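You operate a simulated robot arm through the tools that you are given. There is no shell and no other tool.

You are at the controls of a simulated two-armed robot. One attempt, no reset.

Task
Fit a relay from the Spares drawer into the empty socket.
Fine: push the drawer home, close and lock the mains door, then switch the mains on; the other spares stay in the drawer. Where these are worked on the way, their far stop is far enough and under half their travel is too little: spares drawer.

It is judged by the outcome, as a careful person would: the job done as asked, and still so three seconds after it is handed in. It fails if anything else is knocked over, pushed out of place, dropped, spilled or broken.

Robot
Two 7-joint arms with fingered hands on one trunk that stands fixed in place. Base frame: the origin is at the foot of the trunk, x ahead of it, y to its left, z up. Units: cm, degrees, N and s.
The left shoulder is at [3, 13.6, 133], the right one opposite. Each reaches about 125.3 cm from its shoulder. Payload 5 kg a hand.
The TCP of each hand is the grasp point between the finger pads, 4.2 cm short of the fingertips. In the tool frame z runs along the fingers and y along their closing line. Largest opening 20.8 cm; the body of the gripper starts 11.9 cm behind the TCP. The gripper is a hand of 4 fingers: y runs from the thumb to the fingers, the wrist lies at [0, 0, -33.2] in the tool frame, and closing takes about 1.5 s.
Orientation is that of the tool frame in the base frame, as [roll, pitch, yaw] about the fixed x, y, z axes, in that order (R = Rz(yaw) Ry(pitch) Rx(roll)). With the fingers straight down and closing along the base's y, the tool's x points along the base's -x, its y along +y and its z along -z.

Tools
- The arms move only by the tool play_rows. It takes "left_plan", "right_plan" or both (then of equal length, played together; a hand with none holds still); each is one flat list of numbers, 6 for each row, row after row: the shift along the tool's x, y, z in units of 50 mm (1.0 is 50 mm), then the turn, a rotation vector about the tool's x, y, z in units of 4 degrees (1.0 is 4 degrees). In form: [dx, dy, dz, ax, ay, az, dx, dy, dz, ax, ay, az, ...]. A call has 1 to 20 rows; each row shifts and turns the commanded pose from where the row before left it, along the tool's axes as they then stand. "left_claw" and "right_claw" are, for a hand that has rows, the opening, from 0 (shut) to 1 (fully open), set as the call begins (left out, the last holds). A call with a number of a shift or a turn outside -1 to 1 is refused whole. Rows are played at 5 a second. More than 5 cm and 8.6 degrees between two rows, or a gripper value outside its range, and nothing of the call is played. A pose out of reach is approached as far as the arm can. The call stops where the force on the tool passes 40 N (or 10 N more than at its start, if that is more) or the arm is blocked; 0.2 s more then pass. Each finger travels about 7.2 cm/s and halts on what it meets, pressing with about 29 N; the grip force reading is that of the motor and also rises with nothing between the fingers. The clock runs only during rows and for 0.2 s after the last one: add rows that do not move to give the fingers time. It gives the time, the measured TCP pose, the force on the tool (base axes), the opening and the grip force at its end, in the units of the frame above (readings bear some noise), with the torque about the TCP (base axes, N m) and any sound that the robot's microphone picked up, and new pictures: "views" is both (left out), scene, wrist or none (wrist: the cameras of the hands that moved).
- Cameras (640 x 400 px; columns grow to the right, rows downward): "scene" is now at [4.28, 1.28, 205.02]; the picture's right is [0.14, -0.99, 0.00], its down [-0.79, -0.11, -0.60] and it looks along [0.59, 0.08, -0.80] (base axes); focal length 321 px, centre (320, 200). "left" rides on the left gripper at [-10.1, 0, -14.5] in its tool frame; the picture's right is [0.00, -1.00, 0.00], its down [0.82, 0.00, -0.57] and it looks along [0.57, 0.00, 0.82] (tool axes); focal length 261 px, centre (320, 200). "right" rides on the right gripper at [10.1, 0, -14.5] in its tool frame; the picture's right is [0.00, 1.00, 0.00], its down [-0.82, 0.00, -0.57] and it looks along [-0.57, 0.00, 0.82] (tool axes); focal length 261 px, centre (320, 200).
- lift_body(by): slides the trunk up (or, below 0, down) by that many cm; the arms and the scene camera ride with it, the base frame stays. It gives what a move gives, with no picture.
- finger_targets(finger1, finger2, finger3, thumb_bend, hand): sets how far each is bent, from 0 (flat) to 100 (curled in); at 30 the hand is open as for a grip, at 70 the pads meet at the TCP. One left out holds its place. A second passes; each finger stops where it meets its share of the squeeze, and holds until it gets a number again. A gripper value or a shape takes the hand back. It gives what a move gives, with no picture; readings hold the bend of each and the force on the fingers (four entries, about 0 where the hand has none), thumb and palm.
- preshape(shape, hand): the hand has 4 fingers and takes this shape, open, in about a second: jaw (thumb against the fingers, like two jaws); tri (thumb and two fingers); tip (a fingertip pinch); poke (one finger out to press); point (the index stretched); flat (the hand flat); cup (the hand cupped); fist (a fist). The gripper value then closes the fingers along that shape, each until it touches; the sizes above hold for jaw. It gives what a move gives, with no picture.
- turn_head(pan, tilt): turns the head with the scene camera to pan (to the left, within 143 degrees either way) and tilt (down, from -29 to 69), counted from straight ahead of the robot. It gives what a move gives, and a new picture of the scene camera.
- point_at(camera, pixels): for up to 12 pixels [column, row] of the newest picture of that camera ("zoom" is the newest enlarged one), the place [x, y, z] in the base frame of the surface seen there, good to about 0.2 cm. It takes no simulated time.
- zoom(camera, box): a new picture of the part [left, top, right, bottom] of that camera's present view, enlarged. It takes no simulated time.
- hand_in(): hands the job in; it is judged then, once.

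Unless the task says otherwise, let go and move clear before handing in.

The tools are called after "Emit:" by a JSON object that holds its "api" and its "payload". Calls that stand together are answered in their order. play_rows: Moves the arms, as the interface text tells. Its arguments: {"type":"object","properties":{"left_plan":{"type":"array","items":{"type":"number"}},"left_claw":{"type":"number"},"right_plan":{"type":"array","items":{"type":"number"}},"right_claw":{"type":"number"},"views":{"type":"string","enum":["both","scene","wrist","none"]}},"required":[]} The other tools are called the same way: lift_body (by) slides the trunk up or down; preshape (shape, hand) gives the hand a shape; finger_targets (finger1, finger2, finger3, thumb_bend, hand) moves the fingers one by one; turn_head (pan, tilt) turns the head that bears the scene camera; point_at (camera, pixels) gives the place of the surface under pixels of a picture; zoom (camera, box) takes an enlarged picture of a part of a camera's view; hand_in () hands the job in.

At the start:

```text
t: 0.0
left_tcp_pos: [51.36, 54.86, 159.11]
left_tool_rot: [180.0, 0.0, 180.0]
left_contact_force: [-0.5, 0.5, 0.7]
left_wrist_torque: [0.0, 0.01, 0.01]
left_grip_width: 20.78
left_gripper_force: 0.0
left_shape: jaw
left_bend: [30.0, 30.0, 30.0, 30.0]
left_finger forces: [0.1, 0.0, 0.0, 0.0, 0.0, 0.0]
right_tcp_pos: [54.89, 5.02, 163.86]
right_tool_rot: [-180.0, 0.1, -179.9]
right_contact_force: [1.6, 0.2, 0.1]
right_wrist_torque: [-0.01, -0.04, -0.01]
right_grip_width: 20.79
right_gripper_force: 0.1
right_shape: jaw
right_bend: [30.0, 30.0, 30.0, 30.0]
right_finger forces: [0.0, 0.1, 0.1, 0.1, 0.0, 0.0]
trunk travel left (down, up): [-35.0, 14.0]
head pan, tilt: [7.9, 53.3]
```

scene: 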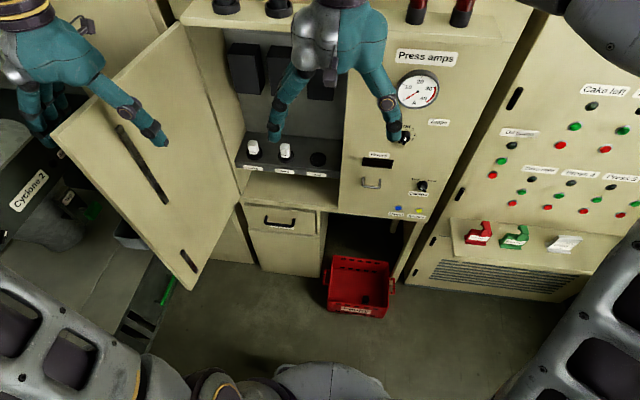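
right: 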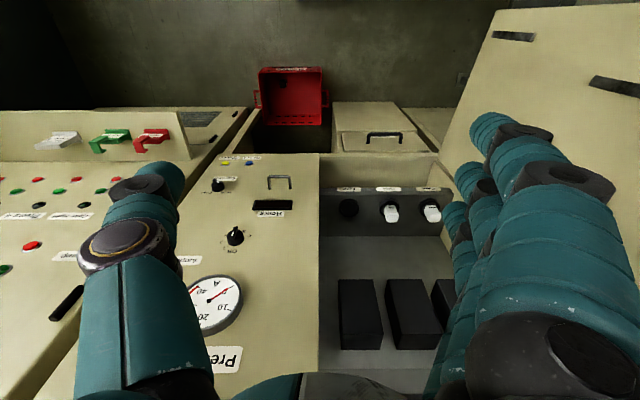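
left: 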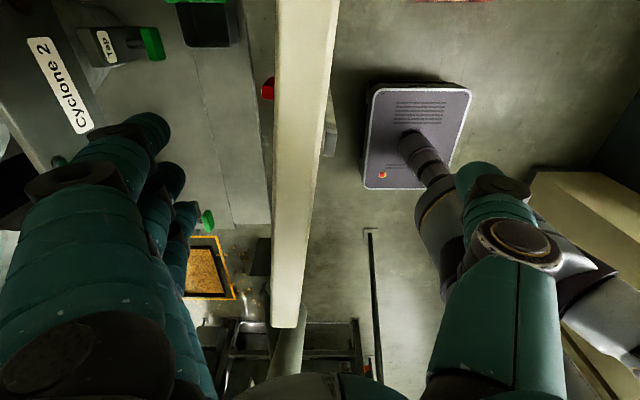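

The scene shows an open cabinet door at left (around pixel 150,150), relays at (253,148) and (285,150), an empty socket at (318,160), and a drawer below at (283,220). I'll zoom in to read labels.

Emit:
{"api": "zoom", "payload": {"camera": "scene", "box": [220, 120, 350, 200]}}

Emit:
{"api": "zoom", "payload": {"camera": "scene", "box": [330, 60, 480, 240]}}

Emit:
{"api": "zoom", "payload": {"camera": "scene", "box": [220, 180, 420, 320]}}

Emit:
{"api": "zoom", "payload": {"camera": "scene", "box": [40, 20, 240, 300]}}

Emit:
{"api": "zoom", "payload": {"camera": "right", "box": [180, 60, 460, 260]}}

```text
4.92 times, centred on (285, 160) of scene
```

zoom: 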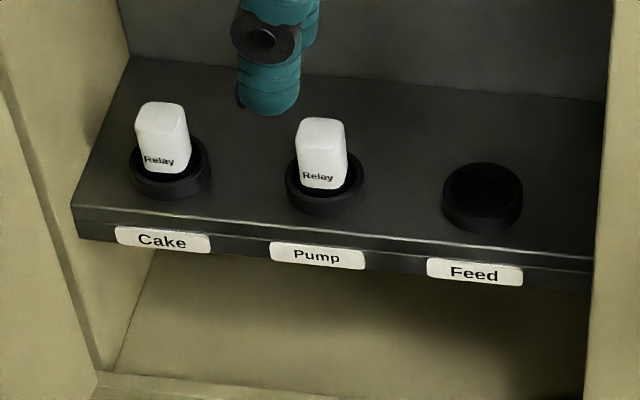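

```text
2.22 times, centred on (405, 150) of scene
```

zoom: 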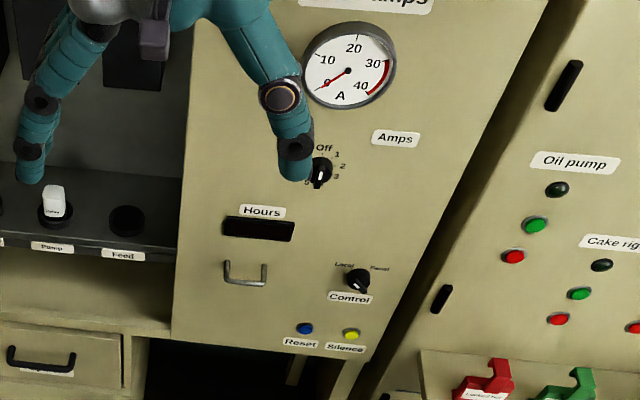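

```text
2.86 times, centred on (320, 250) of scene
```

zoom: 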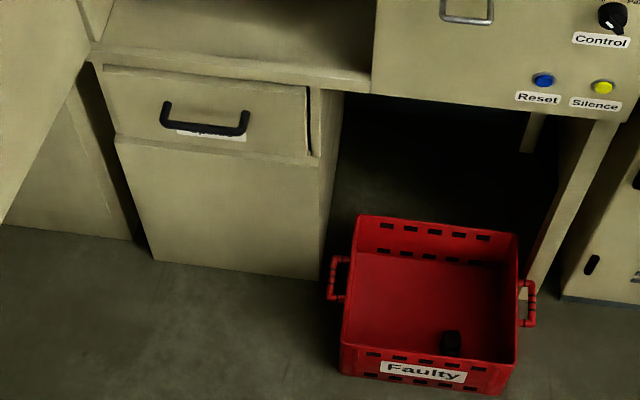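

```text
1.43 times, centred on (140, 160) of scene
```

zoom: 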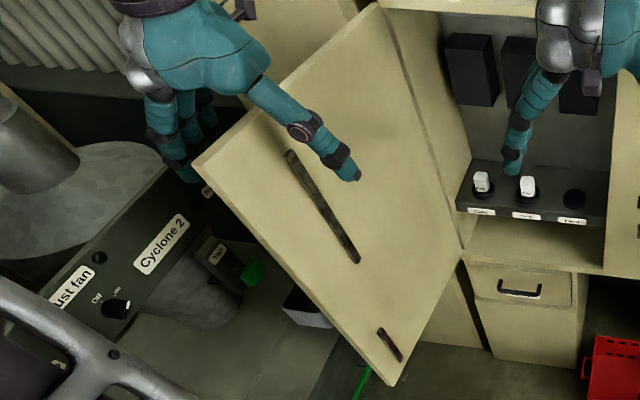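

```text
2.00 times, centred on (320, 160) of right
```

zoom: 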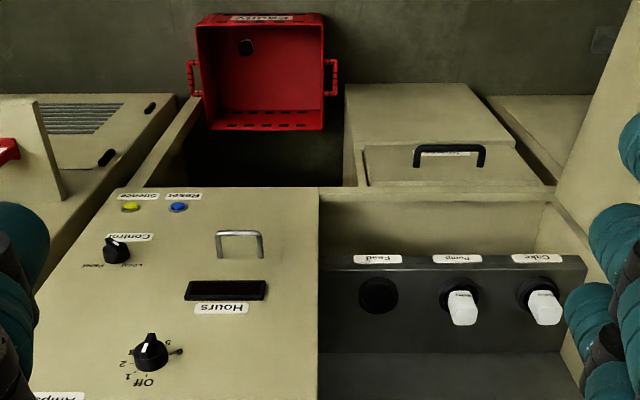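

The open door at left may be the mains door, but the mains switch and lock aren't identified yet. I'll look around with the head and get some positions.

Emit:
{"api": "point_at", "payload": {"camera": "scene", "pixels": [[253, 148], [285, 150], [318, 160], [290, 220], [270, 217], [185, 25], [50, 130], [190, 285], [140, 160], [370, 182], [420, 185], [310, 205]]}}

Emit:
{"api": "turn_head", "payload": {"pan": 8, "tilt": 20}}

```text
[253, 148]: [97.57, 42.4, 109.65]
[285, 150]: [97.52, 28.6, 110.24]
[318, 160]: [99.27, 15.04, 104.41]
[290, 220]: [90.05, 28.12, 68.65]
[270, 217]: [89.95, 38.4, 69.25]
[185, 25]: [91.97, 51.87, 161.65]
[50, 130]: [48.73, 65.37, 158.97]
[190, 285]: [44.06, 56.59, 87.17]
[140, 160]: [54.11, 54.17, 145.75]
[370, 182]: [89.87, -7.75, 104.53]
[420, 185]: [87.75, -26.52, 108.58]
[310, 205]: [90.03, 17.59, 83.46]
```

```text
t: 1.0
left_tcp_pos: [51.44, 55.03, 159.08]
left_tool_rot: [-180.0, 0.0, -180.0]
left_contact_force: [-0.4, -0.5, -0.3]
left_wrist_torque: [-0.01, -0.02, 0.0]
left_grip_width: 20.78
left_gripper_force: 0.1
left_shape: jaw
left_bend: [30.0, 30.0, 30.0, 30.0]
left_finger forces: [0.0, 0.0, 0.1, 0.0, 0.1, 0.1]
right_tcp_pos: [54.97, 5.09, 163.88]
right_tool_rot: [-180.0, 0.0, 180.0]
right_contact_force: [0.4, 0.1, 0.0]
right_wrist_torque: [0.01, -0.01, 0.0]
right_grip_width: 20.78
right_gripper_force: 0.1
right_shape: jaw
right_bend: [30.0, 30.0, 30.0, 30.0]
right_finger forces: [0.0, 0.1, 0.0, 0.0, 0.0, 0.0]
trunk travel left (down, up): [-35.0, 14.0]
head pan, tilt: [8.0, 20.0]
```

scene: 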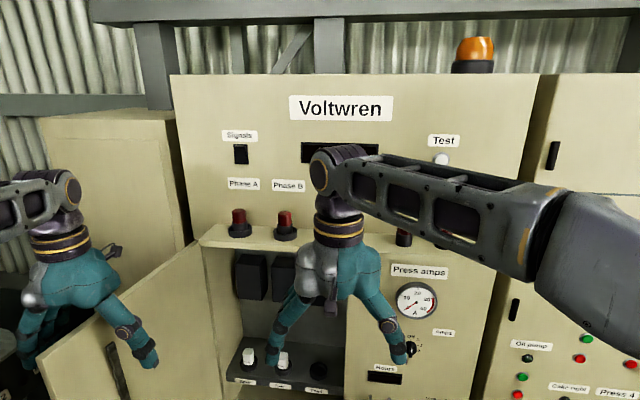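

The panel "Voltwren" is above. The mains switch hasn't shown yet, so I'll look left, right and further.

Emit:
{"api": "turn_head", "payload": {"pan": 60, "tilt": 35}}

Emit:
{"api": "turn_head", "payload": {"pan": -40, "tilt": 35}}

Emit:
{"api": "turn_head", "payload": {"pan": -15, "tilt": 25}}

```text
t: 2.2
left_tcp_pos: [51.43, 54.93, 159.13]
left_tool_rot: [180.0, 0.0, -180.0]
left_contact_force: [0.1, -0.1, 0.5]
left_wrist_torque: [0.03, -0.04, 0.02]
left_grip_width: 20.75
left_gripper_force: 0.1
left_shape: jaw
left_bend: [30.0, 30.0, 30.0, 30.0]
left_finger forces: [0.1, 0.0, 0.1, 0.0, 0.0, 0.0]
right_tcp_pos: [54.88, 5.06, 163.98]
right_tool_rot: [180.0, 0.0, -180.0]
right_contact_force: [-1.0, 0.9, 0.4]
right_wrist_torque: [-0.04, -0.04, 0.0]
right_grip_width: 20.8
right_gripper_force: 0.1
right_shape: jaw
right_bend: [30.0, 30.0, 30.0, 30.0]
right_finger forces: [0.1, 0.0, 0.0, 0.0, 0.0, 0.1]
trunk travel left (down, up): [-35.0, 14.0]
head pan, tilt: [60.0, 35.0]
```

scene: 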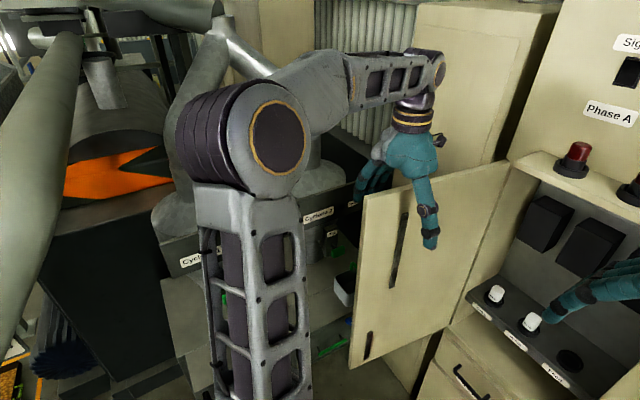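

```text
t: 4.0
left_tcp_pos: [51.47, 54.86, 159.14]
left_tool_rot: [180.0, 0.0, -180.0]
left_contact_force: [0.4, -0.2, -0.8]
left_wrist_torque: [-0.04, -0.02, -0.02]
left_grip_width: 20.77
left_gripper_force: 0.2
left_shape: jaw
left_bend: [30.0, 30.0, 30.0, 30.0]
left_finger forces: [0.1, 0.1, 0.1, 0.0, 0.0, 0.0]
right_tcp_pos: [54.95, 4.94, 163.9]
right_tool_rot: [-180.0, 0.0, -180.0]
right_contact_force: [0.0, 0.3, 0.1]
right_wrist_torque: [-0.03, 0.0, -0.01]
right_grip_width: 20.8
right_gripper_force: 0.1
right_shape: jaw
right_bend: [30.0, 30.0, 30.0, 30.0]
right_finger forces: [0.0, 0.0, 0.0, 0.1, 0.1, 0.0]
trunk travel left (down, up): [-35.0, 14.0]
head pan, tilt: [-40.0, 35.0]
```

scene: 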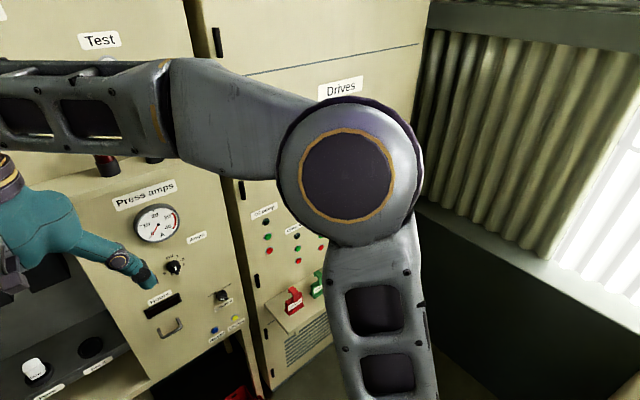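

```text
t: 4.8
left_tcp_pos: [51.42, 54.86, 159.21]
left_tool_rot: [-180.0, 0.0, -180.0]
left_contact_force: [0.1, 0.0, 0.4]
left_wrist_torque: [-0.02, -0.01, 0.01]
left_grip_width: 20.77
left_gripper_force: 0.0
left_shape: jaw
left_bend: [30.0, 30.0, 30.0, 30.0]
left_finger forces: [0.0, 0.0, 0.1, 0.1, 0.0, 0.1]
right_tcp_pos: [55.01, 4.96, 163.8]
right_tool_rot: [-180.0, 0.0, -179.9]
right_contact_force: [0.4, -0.3, -0.5]
right_wrist_torque: [-0.02, 0.0, 0.01]
right_grip_width: 20.78
right_gripper_force: 0.0
right_shape: jaw
right_bend: [30.0, 30.0, 30.0, 30.0]
right_finger forces: [0.0, 0.0, 0.1, 0.0, 0.0, 0.0]
trunk travel left (down, up): [-35.0, 14.0]
head pan, tilt: [-15.0, 25.0]
```

scene: 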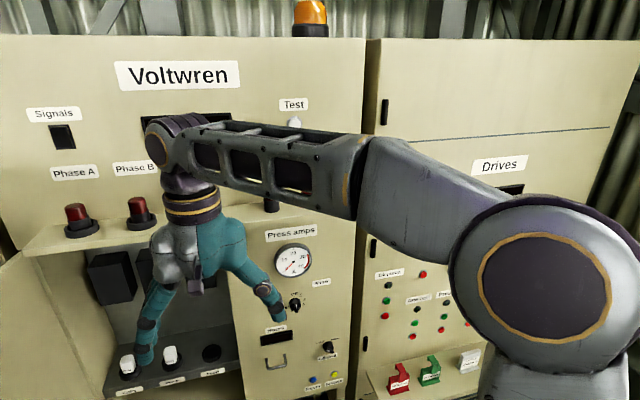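

I need to see the door's geometry and its outer face. I'll turn the head toward the door and query points.

Emit:
{"api": "turn_head", "payload": {"pan": 40, "tilt": 50}}

```text
t: 6.1
left_tcp_pos: [51.34, 54.89, 159.12]
left_tool_rot: [180.0, 0.0, 179.9]
left_contact_force: [-0.2, 0.5, 0.9]
left_wrist_torque: [-0.02, 0.01, -0.02]
left_grip_width: 20.8
left_gripper_force: 0.1
left_shape: jaw
left_bend: [30.0, 30.0, 30.0, 30.0]
left_finger forces: [0.0, 0.1, 0.0, 0.1, 0.0, 0.1]
right_tcp_pos: [54.92, 4.99, 163.73]
right_tool_rot: [179.9, -0.1, -180.0]
right_contact_force: [0.7, 0.0, -0.3]
right_wrist_torque: [0.0, -0.03, 0.0]
right_grip_width: 20.76
right_gripper_force: 0.1
right_shape: jaw
right_bend: [30.0, 30.0, 30.0, 30.0]
right_finger forces: [0.1, 0.1, 0.0, 0.1, 0.1, 0.0]
trunk travel left (down, up): [-35.0, 14.0]
head pan, tilt: [40.0, 50.0]
```

scene: 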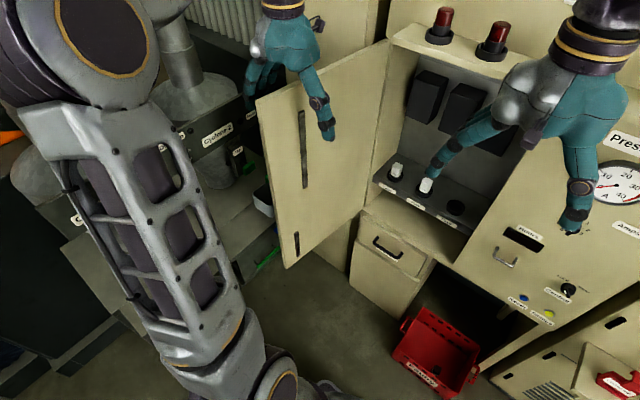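

Emit:
{"api": "point_at", "payload": {"camera": "scene", "pixels": [[262, 102], [288, 262], [302, 115], [304, 185], [296, 235], [298, 252], [340, 180], [360, 225], [384, 50], [265, 130], [350, 80], [290, 180]]}}

Emit:
{"api": "zoom", "payload": {"camera": "scene", "box": [230, 60, 400, 280]}}

Emit:
{"api": "zoom", "payload": {"camera": "left", "box": [180, 40, 400, 340]}}

```text
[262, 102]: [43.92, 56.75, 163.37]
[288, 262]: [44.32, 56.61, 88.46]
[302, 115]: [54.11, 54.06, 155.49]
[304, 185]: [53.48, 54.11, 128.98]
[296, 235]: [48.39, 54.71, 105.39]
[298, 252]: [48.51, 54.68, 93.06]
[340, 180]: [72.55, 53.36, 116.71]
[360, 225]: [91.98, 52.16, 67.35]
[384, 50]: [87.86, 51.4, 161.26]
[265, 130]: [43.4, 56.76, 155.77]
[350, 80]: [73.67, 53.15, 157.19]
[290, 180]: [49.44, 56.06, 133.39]
```

```text
1.82 times, centred on (315, 170) of scene
```

zoom: 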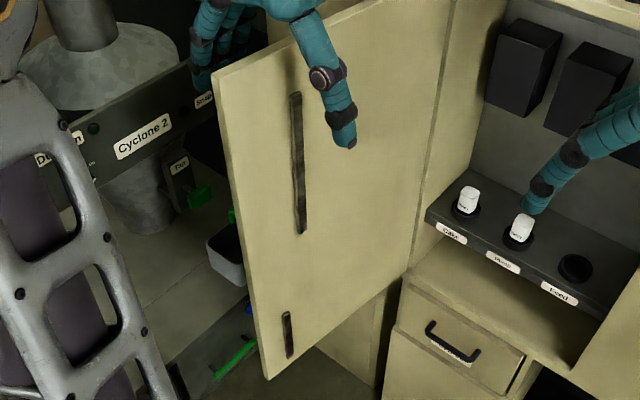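

```text
1.33 times, centred on (290, 190) of left
```

zoom: 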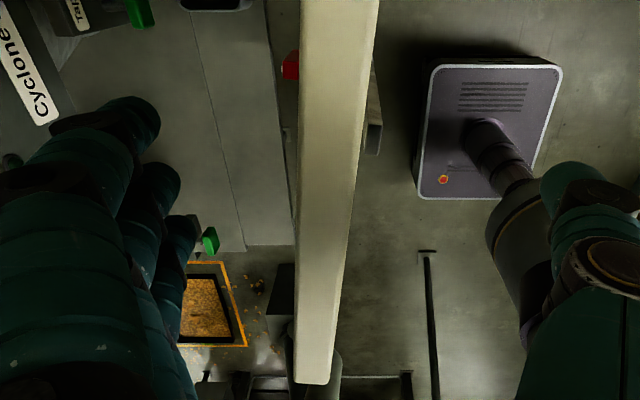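

Emit:
{"api": "point_at", "payload": {"camera": "left", "pixels": [[268, 88], [290, 150], [330, 145], [285, 30], [310, 300], [333, 100], [258, 260], [300, 200]]}}

Emit:
{"api": "zoom", "payload": {"camera": "left", "box": [230, 50, 350, 150]}}

```text
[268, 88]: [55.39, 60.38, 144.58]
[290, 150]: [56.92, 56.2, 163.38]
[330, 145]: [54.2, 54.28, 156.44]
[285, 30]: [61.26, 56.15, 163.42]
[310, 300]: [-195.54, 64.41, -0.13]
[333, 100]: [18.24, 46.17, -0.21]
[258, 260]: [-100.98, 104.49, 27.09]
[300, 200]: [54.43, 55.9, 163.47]
```

```text
4.00 times, centred on (290, 100) of left
```

zoom: 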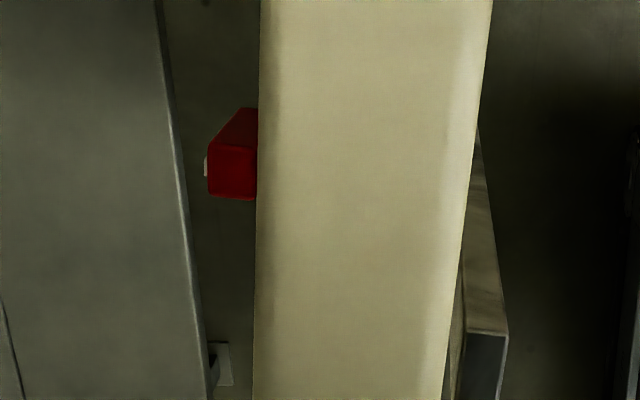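

The red object on the door's outer face at about (55, 60, 144.6) looks like the mains switch; I'll inspect it later once the relay is fitted. Next I look closely at the drawer, handle and sockets.

Emit:
{"api": "turn_head", "payload": {"pan": 15, "tilt": 55}}

Emit:
{"api": "zoom", "payload": {"camera": "scene", "box": [250, 170, 370, 260]}}

```text
t: 7.0
left_tcp_pos: [51.37, 54.86, 159.09]
left_tool_rot: [180.0, 0.0, -179.9]
left_contact_force: [0.3, -0.6, -0.3]
left_wrist_torque: [-0.02, -0.01, 0.01]
left_grip_width: 20.79
left_gripper_force: 0.0
left_shape: jaw
left_bend: [30.0, 30.0, 30.0, 30.0]
left_finger forces: [0.1, 0.0, 0.0, 0.0, 0.0, 0.1]
right_tcp_pos: [54.85, 4.98, 163.91]
right_tool_rot: [180.0, 0.1, -179.9]
right_contact_force: [0.4, 0.5, -0.8]
right_wrist_torque: [0.0, 0.01, 0.02]
right_grip_width: 20.8
right_gripper_force: 0.0
right_shape: jaw
right_bend: [30.0, 30.0, 30.0, 30.0]
right_finger forces: [0.0, 0.0, 0.1, 0.0, 0.0, 0.0]
trunk travel left (down, up): [-35.0, 14.0]
head pan, tilt: [15.0, 55.0]
```

scene: 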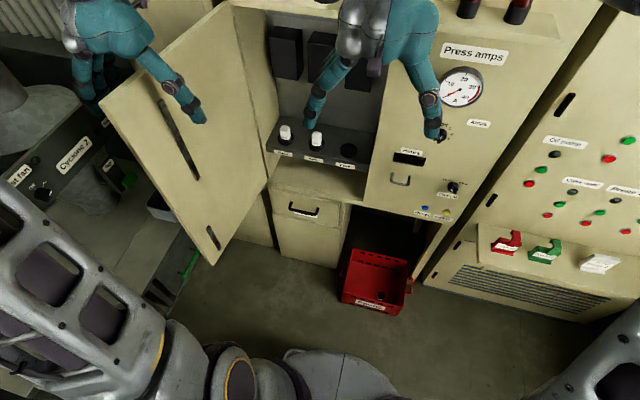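

```text
4.44 times, centred on (310, 215) of scene
```

zoom: 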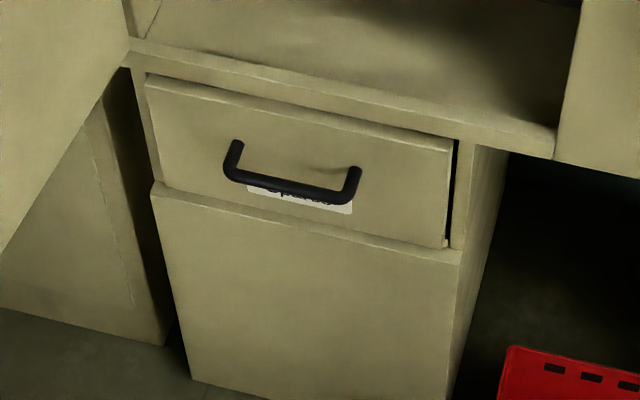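

Emit:
{"api": "point_at", "payload": {"camera": "zoom", "pixels": [[237, 145], [237, 175], [290, 188], [335, 196], [355, 172], [150, 80], [452, 145], [155, 185], [445, 240], [300, 130], [350, 100], [300, 60]]}}

Emit:
{"api": "zoom", "payload": {"camera": "scene", "box": [250, 90, 390, 200]}}

```text
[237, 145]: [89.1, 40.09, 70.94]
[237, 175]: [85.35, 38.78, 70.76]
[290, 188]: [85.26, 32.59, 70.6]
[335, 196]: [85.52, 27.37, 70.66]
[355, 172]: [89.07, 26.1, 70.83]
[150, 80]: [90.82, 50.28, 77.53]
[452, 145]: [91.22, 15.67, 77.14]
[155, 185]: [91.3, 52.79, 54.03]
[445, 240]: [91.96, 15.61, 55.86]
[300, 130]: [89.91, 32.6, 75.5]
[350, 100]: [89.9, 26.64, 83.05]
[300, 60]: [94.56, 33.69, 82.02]
```

```text
3.64 times, centred on (320, 145) of scene
```

zoom: 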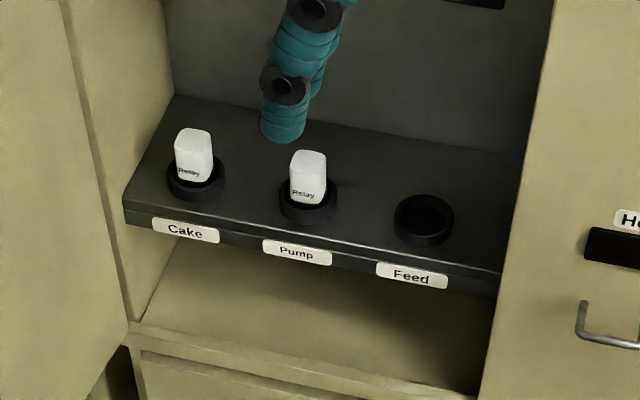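

Emit:
{"api": "point_at", "payload": {"camera": "zoom", "pixels": [[192, 132], [195, 170], [308, 158], [308, 192], [423, 200], [423, 222], [400, 218], [447, 222], [423, 243], [470, 230], [350, 130], [180, 210]]}}

Emit:
{"api": "point_at", "payload": {"camera": "scene", "pixels": [[285, 45], [320, 55], [330, 20], [358, 75], [260, 150], [365, 195], [330, 170], [310, 185], [240, 5], [400, 10], [300, 20], [262, 60]]}}

```text
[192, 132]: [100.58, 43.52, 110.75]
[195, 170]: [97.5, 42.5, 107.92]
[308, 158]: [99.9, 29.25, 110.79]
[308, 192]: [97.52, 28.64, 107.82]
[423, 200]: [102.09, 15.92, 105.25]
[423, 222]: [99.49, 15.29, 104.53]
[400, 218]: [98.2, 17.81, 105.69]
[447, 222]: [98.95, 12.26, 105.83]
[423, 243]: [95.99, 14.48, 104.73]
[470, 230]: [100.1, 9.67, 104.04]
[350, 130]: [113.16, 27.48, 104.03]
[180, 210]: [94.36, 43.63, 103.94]
```

```text
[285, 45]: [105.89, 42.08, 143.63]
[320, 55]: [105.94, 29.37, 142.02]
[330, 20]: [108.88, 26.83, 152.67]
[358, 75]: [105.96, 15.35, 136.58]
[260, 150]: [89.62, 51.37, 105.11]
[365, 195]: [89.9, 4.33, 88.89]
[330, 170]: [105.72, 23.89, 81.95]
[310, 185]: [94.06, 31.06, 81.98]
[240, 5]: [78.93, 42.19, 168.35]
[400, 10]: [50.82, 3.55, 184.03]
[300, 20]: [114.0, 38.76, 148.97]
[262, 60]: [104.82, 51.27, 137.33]
```

Handle bar is at x≈86, y 26–40, z≈70, with about 3.5 cm gap to the drawer face; empty Feed socket centre ≈ (99.2, 15, 105.8). Before moving I'll look at the right hand's finger layout.

Emit:
{"api": "turn_head", "payload": {"pan": 8, "tilt": 40}}

Emit:
{"api": "zoom", "payload": {"camera": "scene", "box": [230, 40, 430, 200]}}

```text
t: 7.8
left_tcp_pos: [51.49, 54.89, 159.16]
left_tool_rot: [179.9, 0.0, -180.0]
left_contact_force: [-0.1, 0.3, 0.1]
left_wrist_torque: [0.0, -0.02, 0.03]
left_grip_width: 20.79
left_gripper_force: 0.0
left_shape: jaw
left_bend: [30.0, 30.0, 30.0, 30.0]
left_finger forces: [0.1, 0.1, 0.1, 0.0, 0.1, 0.1]
right_tcp_pos: [54.92, 5.04, 163.79]
right_tool_rot: [180.0, 0.0, 180.0]
right_contact_force: [0.2, -0.1, -0.3]
right_wrist_torque: [-0.04, 0.01, 0.02]
right_grip_width: 20.78
right_gripper_force: 0.1
right_shape: jaw
right_bend: [30.0, 30.0, 30.0, 30.0]
right_finger forces: [0.0, 0.0, 0.0, 0.0, 0.0, 0.0]
trunk travel left (down, up): [-35.0, 14.0]
head pan, tilt: [8.0, 40.0]
```

scene: 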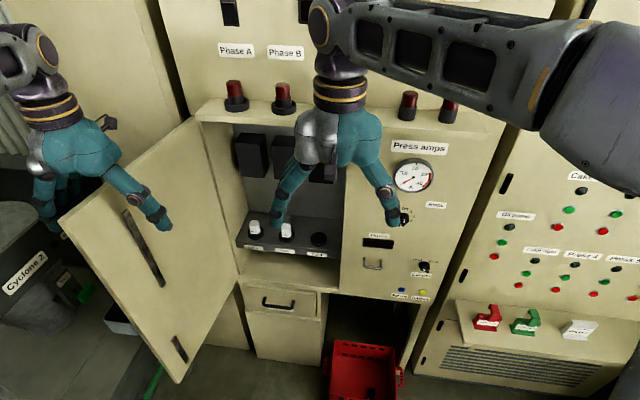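

```text
2.50 times, centred on (330, 120) of scene
```

zoom: 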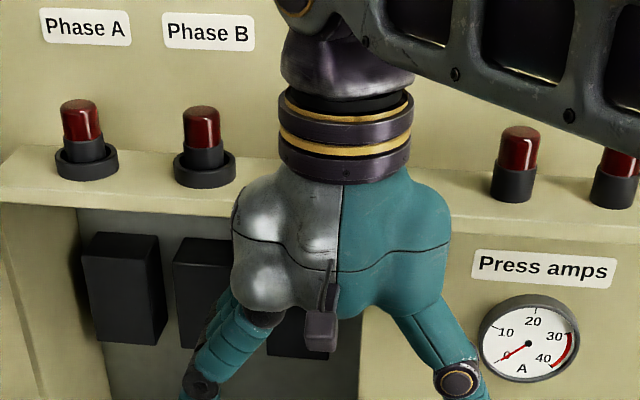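

The forearm comes in level and the wrist has room. I'll lower the right hand in front of the cabinet while keeping it clear (fingers down), then pitch the fingers forward.

Emit:
{"api": "play_rows", "payload": {"right_plan": [0.1, 0.25, 0.9, 0, 0, 0, 0.1, 0.25, 0.9, 0, 0, 0, 0.1, 0.25, 0.9, 0, 0, 0, 0.1, 0.25, 0.9, 0, 0, 0, 0.1, 0.25, 0.9, 0, 0, 0, 0.1, 0.25, 0.9, 0, 0, 0, 0.1, 0.25, 0.9, 0, 0, 0, 0.1, 0.25, 0.9, 0, 0, 0, 0.1, 0.25, 0.9, 0, 0, 0, 0.1, 0.25, 0.9, 0, 0, 0], "views": "both"}}

```text
t: 9.9
left_tcp_pos: [51.54, 55.0, 159.05]
left_tool_rot: [-179.9, -0.1, 179.9]
left_contact_force: [-0.1, 1.0, -0.9]
left_wrist_torque: [-0.11, 0.1, 0.01]
left_grip_width: 20.8
left_gripper_force: 0.1
left_shape: jaw
left_bend: [30.0, 30.0, 30.0, 30.0]
left_finger forces: [0.0, 0.1, 0.1, 0.1, 0.0, 0.0]
right_tcp_pos: [49.88, 17.65, 118.83]
right_tool_rot: [180.0, -0.1, 180.0]
right_contact_force: [0.8, 0.9, -0.1]
right_wrist_torque: [-0.11, 0.07, 0.0]
right_grip_width: 20.79
right_gripper_force: 0.1
right_shape: jaw
right_bend: [30.0, 30.0, 30.0, 30.0]
right_finger forces: [0.0, 0.0, 0.1, 0.0, 0.1, 0.0]
trunk travel left (down, up): [-35.0, 14.0]
head pan, tilt: [8.0, 40.0]
```

scene: 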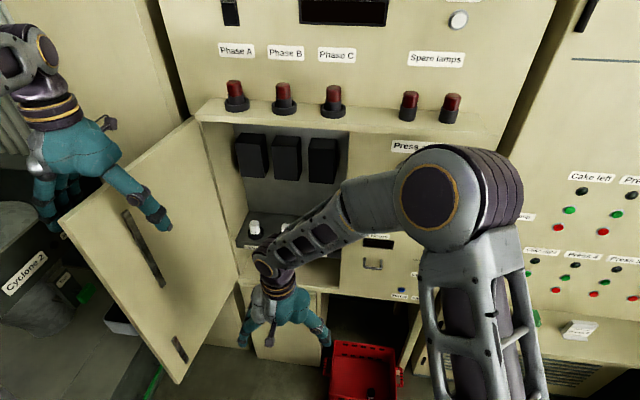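
right: 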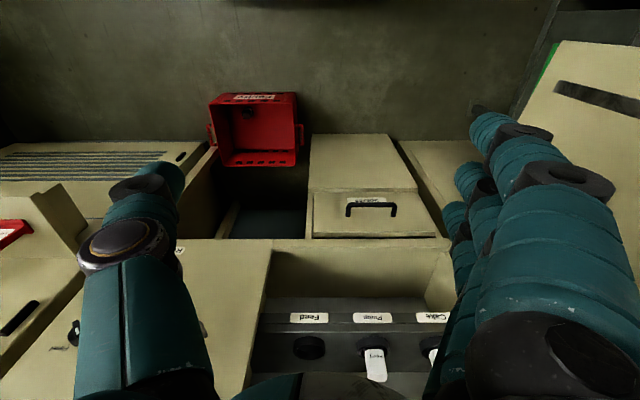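

The descent went cleanly; the right wrist camera now sees the drawer handle (370,208) and sockets. Next I pitch the fingers forward-down while moving toward the drawer front.

Emit:
{"api": "play_rows", "payload": {"right_plan": [-0.268, 0.206, 0.49, 0, -1, 0, -0.233, 0.206, 0.508, 0, -1, 0, -0.197, 0.206, 0.522, 0, -1, 0, -0.16, 0.206, 0.535, 0, -1, 0, -0.123, 0.206, 0.545, 0, -1, 0, -0.084, 0.206, 0.552, 0, -1, 0, -0.045, 0.206, 0.557, 0, -1, 0, -0.007, 0.206, 0.558, 0, -1, 0, 0.032, 0.206, 0.558, 0, -1, 0, 0.071, 0.206, 0.554, 0, -1, 0, 0.11, 0.206, 0.548, 0, -1, 0, 0.148, 0.206, 0.539, 0, -1, 0, 0.185, 0.206, 0.527, 0, -1, 0, 0.221, 0.206, 0.513, 0, -1, 0, 0.256, 0.206, 0.496, 0, -1, 0], "views": "both"}}

```text
t: 12.3
left_tcp_pos: [51.31, 55.08, 158.86]
left_tool_rot: [-180.0, -0.1, -180.0]
left_contact_force: [-0.5, -0.6, -0.1]
left_wrist_torque: [-0.03, -0.08, 0.01]
left_grip_width: 20.8
left_gripper_force: 0.1
left_shape: jaw
left_bend: [30.0, 30.0, 30.0, 30.0]
left_finger forces: [0.0, 0.0, 0.1, 0.0, 0.0, 0.0]
right_tcp_pos: [70.22, 30.65, 103.56]
right_tool_rot: [164.2, 39.4, 161.9]
right_contact_force: [0.3, 0.5, 0.7]
right_wrist_torque: [-0.03, 0.06, -0.04]
right_grip_width: 20.79
right_gripper_force: 0.0
right_shape: jaw
right_bend: [30.0, 30.0, 30.0, 30.0]
right_finger forces: [0.1, 0.1, 0.1, 0.1, 0.0, 0.0]
trunk travel left (down, up): [-35.0, 14.0]
head pan, tilt: [8.0, 40.0]
stopped in row 11 (right hand): the arm was blocked; the commanded pose is now the measured one
```

scene: 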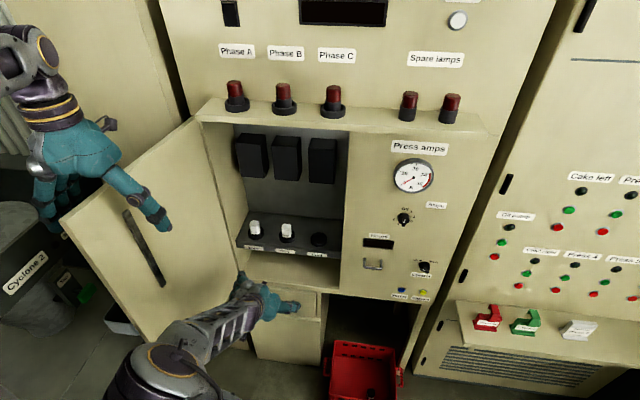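
right: 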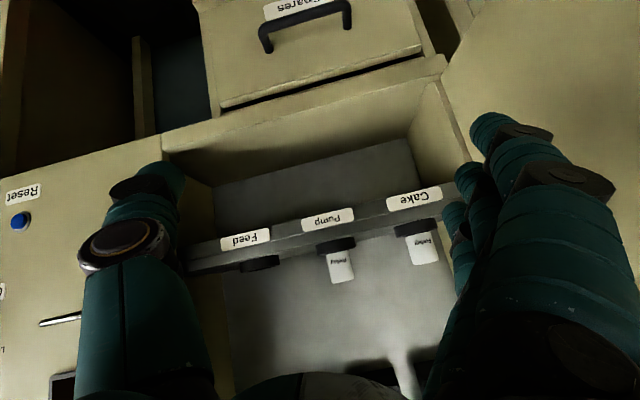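

The move was blocked at row 11, and the right elbow appears at (170,370), swung low across the front. I'll look down to see the arm's configuration.

Emit:
{"api": "turn_head", "payload": {"pan": 10, "tilt": 69}}

```text
t: 13.2
left_tcp_pos: [51.34, 55.0, 159.16]
left_tool_rot: [-179.9, -0.1, 180.0]
left_contact_force: [0.5, 0.2, 0.3]
left_wrist_torque: [0.03, -0.01, -0.02]
left_grip_width: 20.77
left_gripper_force: 0.0
left_shape: jaw
left_bend: [30.0, 30.0, 30.0, 30.0]
left_finger forces: [0.0, 0.0, 0.1, 0.1, 0.0, 0.0]
right_tcp_pos: [70.26, 30.67, 103.46]
right_tool_rot: [164.2, 39.4, 161.8]
right_contact_force: [0.3, -0.3, 0.8]
right_wrist_torque: [0.01, 0.0, -0.05]
right_grip_width: 20.84
right_gripper_force: 0.2
right_shape: jaw
right_bend: [30.0, 30.0, 30.0, 30.0]
right_finger forces: [0.0, 0.0, 0.0, 0.1, 0.1, 0.0]
trunk travel left (down, up): [-35.0, 14.0]
head pan, tilt: [10.0, 68.8]
```

scene: 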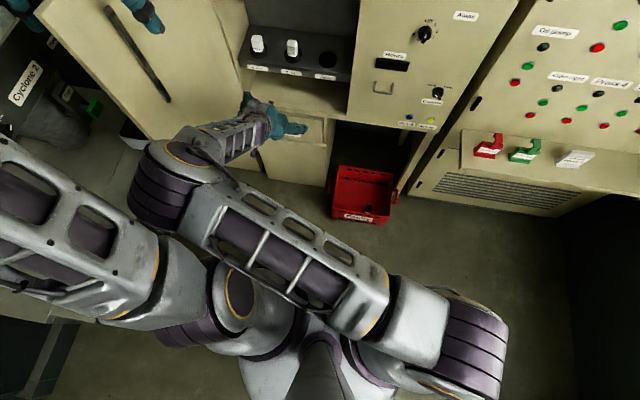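

The right elbow has swung to the left side. I'll measure where the elbow and left arm are, then back the right arm out.

Emit:
{"api": "point_at", "payload": {"camera": "scene", "pixels": [[150, 185], [190, 150], [250, 130], [280, 250], [380, 320], [470, 340], [60, 240], [150, 260], [300, 125], [215, 240]]}}

```text
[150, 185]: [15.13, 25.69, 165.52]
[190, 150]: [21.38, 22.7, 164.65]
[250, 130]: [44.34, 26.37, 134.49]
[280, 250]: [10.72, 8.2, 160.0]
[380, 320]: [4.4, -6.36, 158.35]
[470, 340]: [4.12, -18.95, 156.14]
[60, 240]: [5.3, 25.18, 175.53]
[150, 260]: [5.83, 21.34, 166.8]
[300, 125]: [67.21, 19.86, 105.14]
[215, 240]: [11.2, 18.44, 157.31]
```

The right elbow is up at about (20, 25, 158) against the left upper arm, which is what blocked it. I'll back the right hand out to the right and return it to fingers-down.

Emit:
{"api": "play_rows", "payload": {"right_plan": [-0.037, -0.526, -0.497, 0.207, 0.934, -0.266, 0.001, -0.529, -0.478, 0.207, 0.934, -0.266, 0.039, -0.532, -0.459, 0.207, 0.934, -0.266, 0.078, -0.535, -0.44, 0.207, 0.934, -0.266, 0.116, -0.538, -0.422, 0.207, 0.934, -0.266, 0.154, -0.541, -0.403, 0.207, 0.934, -0.266, 0.192, -0.544, -0.384, 0.207, 0.934, -0.266, 0.23, -0.547, -0.366, 0.207, 0.934, -0.266, 0.268, -0.55, -0.347, 0.207, 0.934, -0.266, 0.305, -0.553, -0.329, 0.207, 0.934, -0.266, 0.343, -0.556, -0.31, 0.207, 0.934, -0.266], "views": "scene"}}

```text
t: 15.6
left_tcp_pos: [51.39, 54.82, 159.05]
left_tool_rot: [-179.9, -0.1, 180.0]
left_contact_force: [0.0, -0.8, 1.5]
left_wrist_torque: [0.13, -0.02, 0.0]
left_grip_width: 20.78
left_gripper_force: 0.1
left_shape: jaw
left_bend: [30.0, 30.0, 30.0, 30.0]
left_finger forces: [0.1, 0.0, 0.0, 0.0, 0.0, 0.1]
right_tcp_pos: [50.3, 0.5, 118.15]
right_tool_rot: [-179.9, -0.1, 179.8]
right_contact_force: [-0.5, -0.9, -0.4]
right_wrist_torque: [0.11, -0.04, -0.01]
right_grip_width: 20.8
right_gripper_force: 0.0
right_shape: jaw
right_bend: [30.0, 30.0, 30.0, 30.0]
right_finger forces: [0.0, 0.1, 0.0, 0.0, 0.0, 0.0]
trunk travel left (down, up): [-35.0, 14.0]
head pan, tilt: [10.0, 68.8]
```

scene: 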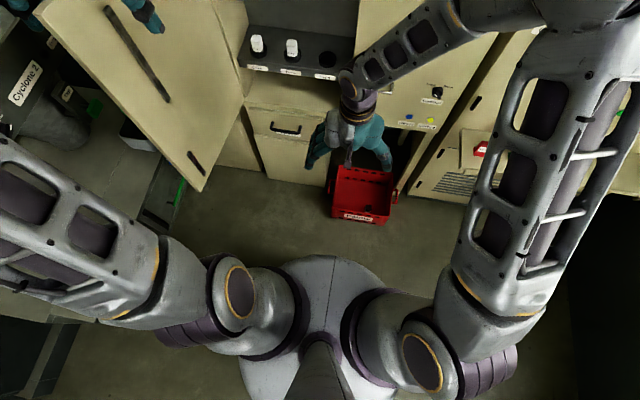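

The right arm is back with its elbow out to the right. To lower the trunk safely I must first slide the left hand off the door edge (toward −x); I'll check nearby obstacle positions too.

Emit:
{"api": "point_at", "payload": {"camera": "scene", "pixels": [[25, 85], [95, 108], [135, 135], [45, 15], [200, 185], [70, 45], [355, 195], [60, 100]]}}

Emit:
{"api": "play_rows", "payload": {"left_plan": [0.6, 0, 0, 0, 0, 0, 0.6, 0, 0, 0, 0, 0, 0.6, 0, 0, 0, 0, 0, 0.6, 0, 0, 0, 0, 0, 0.6, 0, 0, 0, 0, 0, 0.6, 0, 0, 0, 0, 0], "views": "both"}}

```text
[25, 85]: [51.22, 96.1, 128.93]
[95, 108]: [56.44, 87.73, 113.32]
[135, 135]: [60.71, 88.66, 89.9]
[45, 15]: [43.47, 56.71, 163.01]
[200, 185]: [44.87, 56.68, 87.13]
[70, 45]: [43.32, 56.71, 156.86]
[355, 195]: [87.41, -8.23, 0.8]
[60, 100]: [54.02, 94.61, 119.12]
```

```text
t: 17.0
left_tcp_pos: [33.33, 54.87, 159.28]
left_tool_rot: [-179.9, 0.0, -179.9]
left_contact_force: [-0.8, 0.6, 0.4]
left_wrist_torque: [0.01, -0.12, -0.01]
left_grip_width: 20.77
left_gripper_force: 0.1
left_shape: jaw
left_bend: [30.0, 30.0, 30.0, 30.0]
left_finger forces: [0.0, 0.0, 0.0, 0.0, 0.0, 0.0]
right_tcp_pos: [50.35, 0.53, 118.19]
right_tool_rot: [-179.8, -0.1, 179.7]
right_contact_force: [-0.8, -0.3, 0.0]
right_wrist_torque: [0.03, -0.12, -0.01]
right_grip_width: 20.81
right_gripper_force: 0.0
right_shape: jaw
right_bend: [30.0, 30.0, 30.0, 30.0]
right_finger forces: [0.1, 0.0, 0.1, 0.1, 0.0, 0.0]
trunk travel left (down, up): [-35.0, 14.0]
head pan, tilt: [10.0, 68.8]
```

scene: 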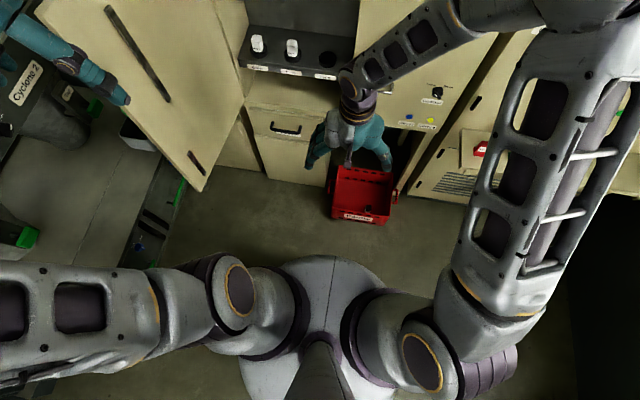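
left: 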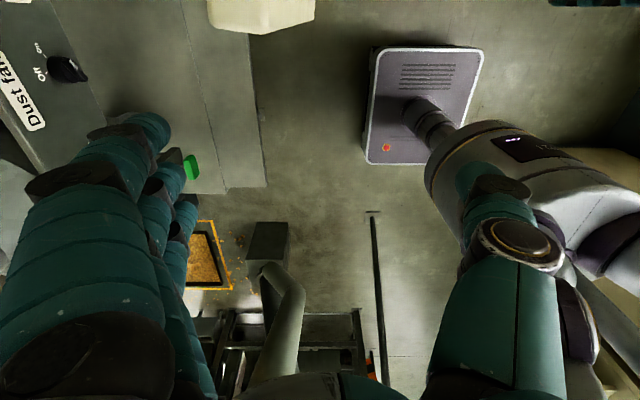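

The left hand is clear of the door edge. Before lowering the trunk I'll look left to check the space around the left elbow.

Emit:
{"api": "turn_head", "payload": {"pan": 75, "tilt": 50}}

```text
t: 18.4
left_tcp_pos: [33.56, 54.86, 159.12]
left_tool_rot: [-179.8, -0.1, 179.9]
left_contact_force: [-0.2, -0.1, -0.3]
left_wrist_torque: [0.02, 0.01, 0.0]
left_grip_width: 20.77
left_gripper_force: 0.0
left_shape: jaw
left_bend: [30.0, 30.0, 30.0, 30.0]
left_finger forces: [0.0, 0.0, 0.1, 0.0, 0.0, 0.0]
right_tcp_pos: [50.33, 0.72, 118.1]
right_tool_rot: [-179.8, -0.2, 179.8]
right_contact_force: [-0.2, -0.8, 1.0]
right_wrist_torque: [0.01, -0.01, -0.01]
right_grip_width: 20.83
right_gripper_force: 0.0
right_shape: jaw
right_bend: [30.0, 30.0, 30.0, 30.0]
right_finger forces: [0.1, 0.1, 0.0, 0.0, 0.0, 0.0]
trunk travel left (down, up): [-35.0, 14.0]
head pan, tilt: [75.0, 50.0]
```

scene: 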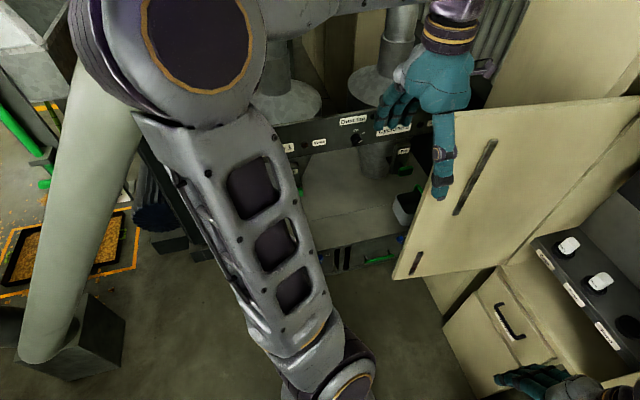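

Emit:
{"api": "point_at", "payload": {"camera": "scene", "pixels": [[200, 40], [110, 60], [85, 200], [60, 300], [110, 100], [235, 180], [330, 140], [410, 200], [300, 240], [170, 220]]}}

```text
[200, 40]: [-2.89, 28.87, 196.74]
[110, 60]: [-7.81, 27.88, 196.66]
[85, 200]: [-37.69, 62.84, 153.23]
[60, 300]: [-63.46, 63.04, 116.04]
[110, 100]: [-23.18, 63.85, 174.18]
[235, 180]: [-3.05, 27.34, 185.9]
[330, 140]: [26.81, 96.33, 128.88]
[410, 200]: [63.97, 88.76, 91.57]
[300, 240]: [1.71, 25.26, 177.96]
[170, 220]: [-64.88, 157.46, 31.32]
```

Space around the left arm is free (duct is ~25 cm behind). I'll lower the trunk by 30 cm to make the drawer reachable with the fingers pointing down.

Emit:
{"api": "lift_body", "payload": {"by": -30}}

Emit:
{"api": "turn_head", "payload": {"pan": 8, "tilt": 45}}

```text
t: 21.4
left_tcp_pos: [33.53, 54.81, 129.16]
left_tool_rot: [-180.0, 0.0, 180.0]
left_contact_force: [1.0, -0.4, -0.4]
left_wrist_torque: [-0.04, -0.01, 0.01]
left_grip_width: 20.76
left_gripper_force: 0.1
left_shape: jaw
left_bend: [30.0, 30.0, 30.0, 30.0]
left_finger forces: [0.1, 0.0, 0.0, 0.0, 0.0, 0.1]
right_tcp_pos: [50.29, 0.46, 88.09]
right_tool_rot: [-179.8, 0.0, 179.8]
right_contact_force: [0.7, -0.4, -0.1]
right_wrist_torque: [0.03, -0.01, -0.01]
right_grip_width: 20.8
right_gripper_force: 0.1
right_shape: jaw
right_bend: [30.0, 30.0, 30.0, 30.0]
right_finger forces: [0.0, 0.1, 0.0, 0.1, 0.0, 0.0]
trunk travel left (down, up): [-5.0, 44.0]
head pan, tilt: [75.0, 50.0]
```

```text
t: 22.8
left_tcp_pos: [33.67, 54.88, 129.06]
left_tool_rot: [-179.9, 0.0, 180.0]
left_contact_force: [-0.2, -0.6, 0.0]
left_wrist_torque: [-0.01, 0.0, 0.04]
left_grip_width: 20.77
left_gripper_force: 0.0
left_shape: jaw
left_bend: [30.0, 30.0, 30.0, 30.0]
left_finger forces: [0.1, 0.0, 0.1, 0.1, 0.0, 0.0]
right_tcp_pos: [50.33, 0.48, 88.03]
right_tool_rot: [-179.9, -0.2, 179.8]
right_contact_force: [-0.1, -0.7, -0.3]
right_wrist_torque: [-0.03, -0.01, 0.0]
right_grip_width: 20.79
right_gripper_force: 0.0
right_shape: jaw
right_bend: [30.0, 30.0, 30.0, 30.0]
right_finger forces: [0.0, 0.1, 0.1, 0.0, 0.0, 0.0]
trunk travel left (down, up): [-5.0, 44.0]
head pan, tilt: [8.0, 45.0]
```

scene: 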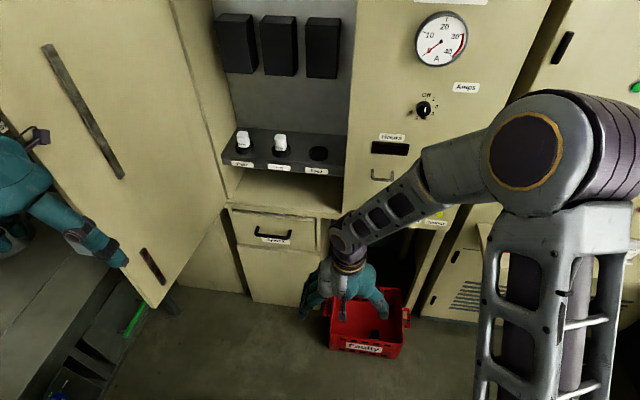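

The trunk is down 30 cm and the arm keeps its elbow to the right. Now I roll the right hand by 90° about its finger axis (fingers ending on the +x side), so the three fingers can go behind the horizontal handle bar.

Emit:
{"api": "play_rows", "payload": {"right_plan": [0, 0, -0.1, 0, 0, 1, 0, 0, -0.1, 0, 0, 1, 0, 0, -0.1, 0, 0, 1, 0, 0, -0.1, 0, 0, 1, 0, 0, -0.1, 0, 0, 1, 0, 0, -0.1, 0, 0, 1, 0, 0, -0.1, 0, 0, 1, 0, 0, -0.1, 0, 0, 1, 0, 0, -0.1, 0, 0, 1, 0, 0, -0.1, 0, 0, 1, 0, 0, -0.1, 0, 0, 1, 0, 0, -0.1, 0, 0, 1, 0, 0, -0.1, 0, 0, 1, 0, 0, -0.1, 0, 0, 1, 0, 0, -0.1, 0, 0, 1, 0, 0, -0.1, 0, 0, 1, 0, 0, 0, 0, 0, 1, 0, 0, 0, 0, 0, 1, 0, 0, 0, 0, 0, 1, 0, 0, 0, 0, 0, 1], "views": "both"}}

```text
t: 26.9
left_tcp_pos: [33.57, 54.88, 129.19]
left_tool_rot: [-179.8, -0.1, -180.0]
left_contact_force: [-0.2, 0.0, -0.2]
left_wrist_torque: [0.01, 0.02, 0.01]
left_grip_width: 20.77
left_gripper_force: 0.0
left_shape: jaw
left_bend: [30.0, 30.0, 30.0, 30.0]
left_finger forces: [0.1, 0.1, 0.0, 0.1, 0.0, 0.1]
right_tcp_pos: [50.34, 0.74, 96.16]
right_tool_rot: [-179.8, 0.1, 99.6]
right_contact_force: [0.7, 0.1, 0.3]
right_wrist_torque: [0.01, 0.02, 0.03]
right_grip_width: 20.8
right_gripper_force: 0.1
right_shape: jaw
right_bend: [30.0, 30.0, 30.0, 30.0]
right_finger forces: [0.0, 0.0, 0.0, 0.0, 0.0, 0.1]
trunk travel left (down, up): [-5.0, 44.0]
head pan, tilt: [8.0, 45.0]
```

scene: 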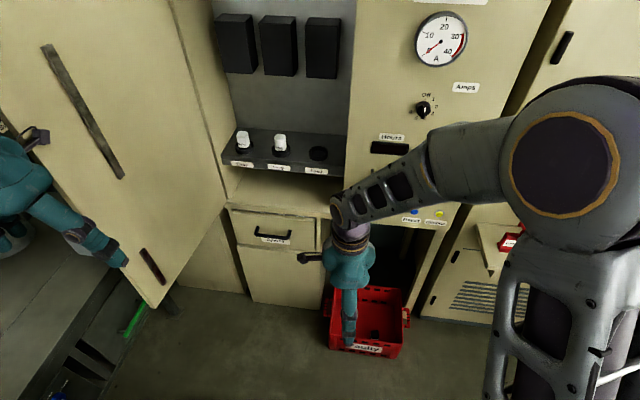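
right: 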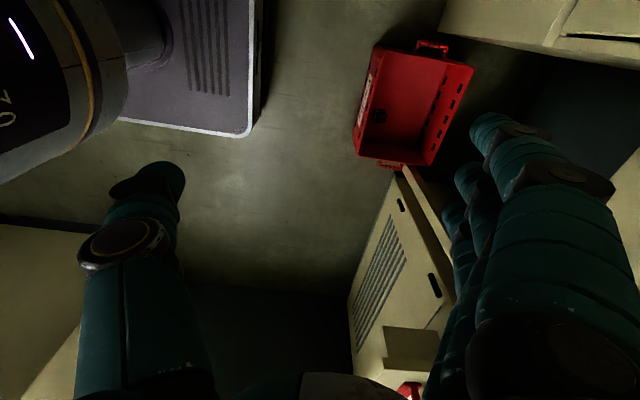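

The roll works without swinging the elbow. I'll finish the roll to 90°, move in front of and above the handle, tilt the fingers 20° forward and narrow the opening to about 5 cm.

Emit:
{"api": "play_rows", "payload": {"right_plan": [0, 0, 0, 0, 0, 1, 0, 0, 0, 0, 0, 1, 0, 0, 0, 0, 0, 0.4, 0.718, 0.438, 0.133, 0, 0, 0, 0.718, 0.438, 0.133, 0, 0, 0, 0.718, 0.438, 0.133, 0, 0, 0, 0.718, 0.438, 0.133, 0, 0, 0, 0.718, 0.438, 0.133, 0, 0, 0, 0.718, 0.438, 0.133, 0, 0, 0, 0.718, 0.438, 0.133, 0, 0, 0, 0.718, 0.438, 0.133, 0, 0, 0, 0.718, 0.438, 0.133, 0, 0, 0, 0, 0, 0, -1, 0, 0, 0, 0, 0, -1, 0, 0, 0, 0, 0, -1, 0, 0, 0, 0, 0, -1, 0, 0, 0, 0, 0, -1, 0, 0], "right_claw": 0.25, "views": "both"}}

```text
t: 30.6
left_tcp_pos: [33.39, 54.92, 129.26]
left_tool_rot: [-179.9, 0.0, -179.9]
left_contact_force: [-0.5, -0.3, 0.3]
left_wrist_torque: [-0.02, -0.1, -0.02]
left_grip_width: 20.79
left_gripper_force: 0.0
left_shape: jaw
left_bend: [30.0, 30.0, 30.0, 30.0]
left_finger forces: [0.0, 0.0, 0.1, 0.1, 0.1, 0.0]
right_tcp_pos: [69.96, 32.85, 89.95]
right_tool_rot: [160.0, 0.2, 90.1]
right_contact_force: [-0.7, 0.0, 1.1]
right_wrist_torque: [0.04, -0.01, -0.04]
right_grip_width: 5.25
right_gripper_force: 0.1
right_shape: jaw
right_bend: [73.0, 73.0, 73.0, 70.0]
right_finger forces: [0.0, 0.1, 0.0, 0.1, 0.0, 0.1]
trunk travel left (down, up): [-5.0, 44.0]
head pan, tilt: [8.0, 45.0]
```

scene: 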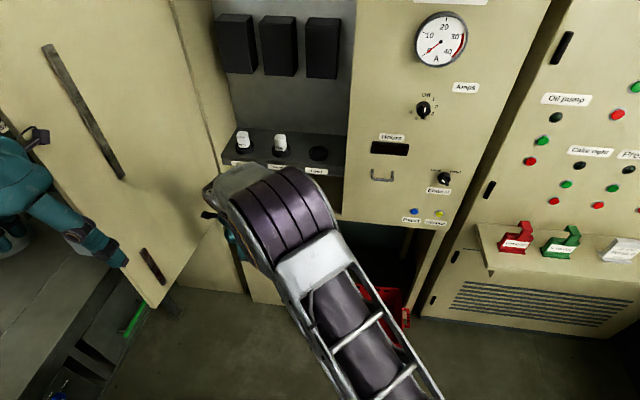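
right: 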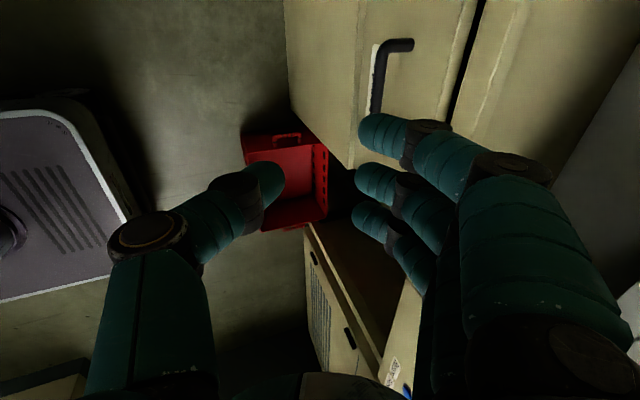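

The fingers curl inward strongly at this opening (tips at (365,130) and thumb (275,180)). I'll measure their actual points to plan the hook behind the bar.

Emit:
{"api": "point_at", "payload": {"camera": "right", "pixels": [[366, 128], [395, 135], [425, 135], [460, 160], [520, 165], [540, 230], [360, 180], [358, 215], [275, 178], [245, 190], [150, 235], [395, 45]]}}

Emit:
{"api": "zoom", "payload": {"camera": "right", "box": [220, 60, 520, 260]}}

```text
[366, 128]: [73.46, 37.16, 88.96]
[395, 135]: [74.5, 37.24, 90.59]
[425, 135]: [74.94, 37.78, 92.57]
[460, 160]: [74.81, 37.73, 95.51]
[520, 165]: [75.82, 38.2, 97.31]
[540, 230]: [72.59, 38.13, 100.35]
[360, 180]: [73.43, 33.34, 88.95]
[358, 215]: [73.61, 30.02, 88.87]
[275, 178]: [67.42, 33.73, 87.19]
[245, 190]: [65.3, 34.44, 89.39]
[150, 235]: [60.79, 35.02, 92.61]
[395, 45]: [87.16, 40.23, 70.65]
```

```text
2.00 times, centred on (370, 160) of right
```

zoom: 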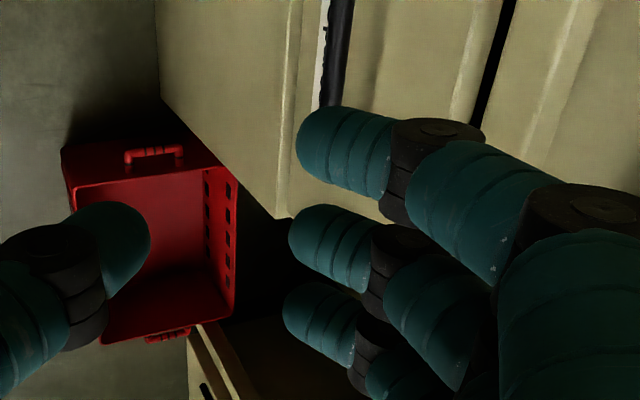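

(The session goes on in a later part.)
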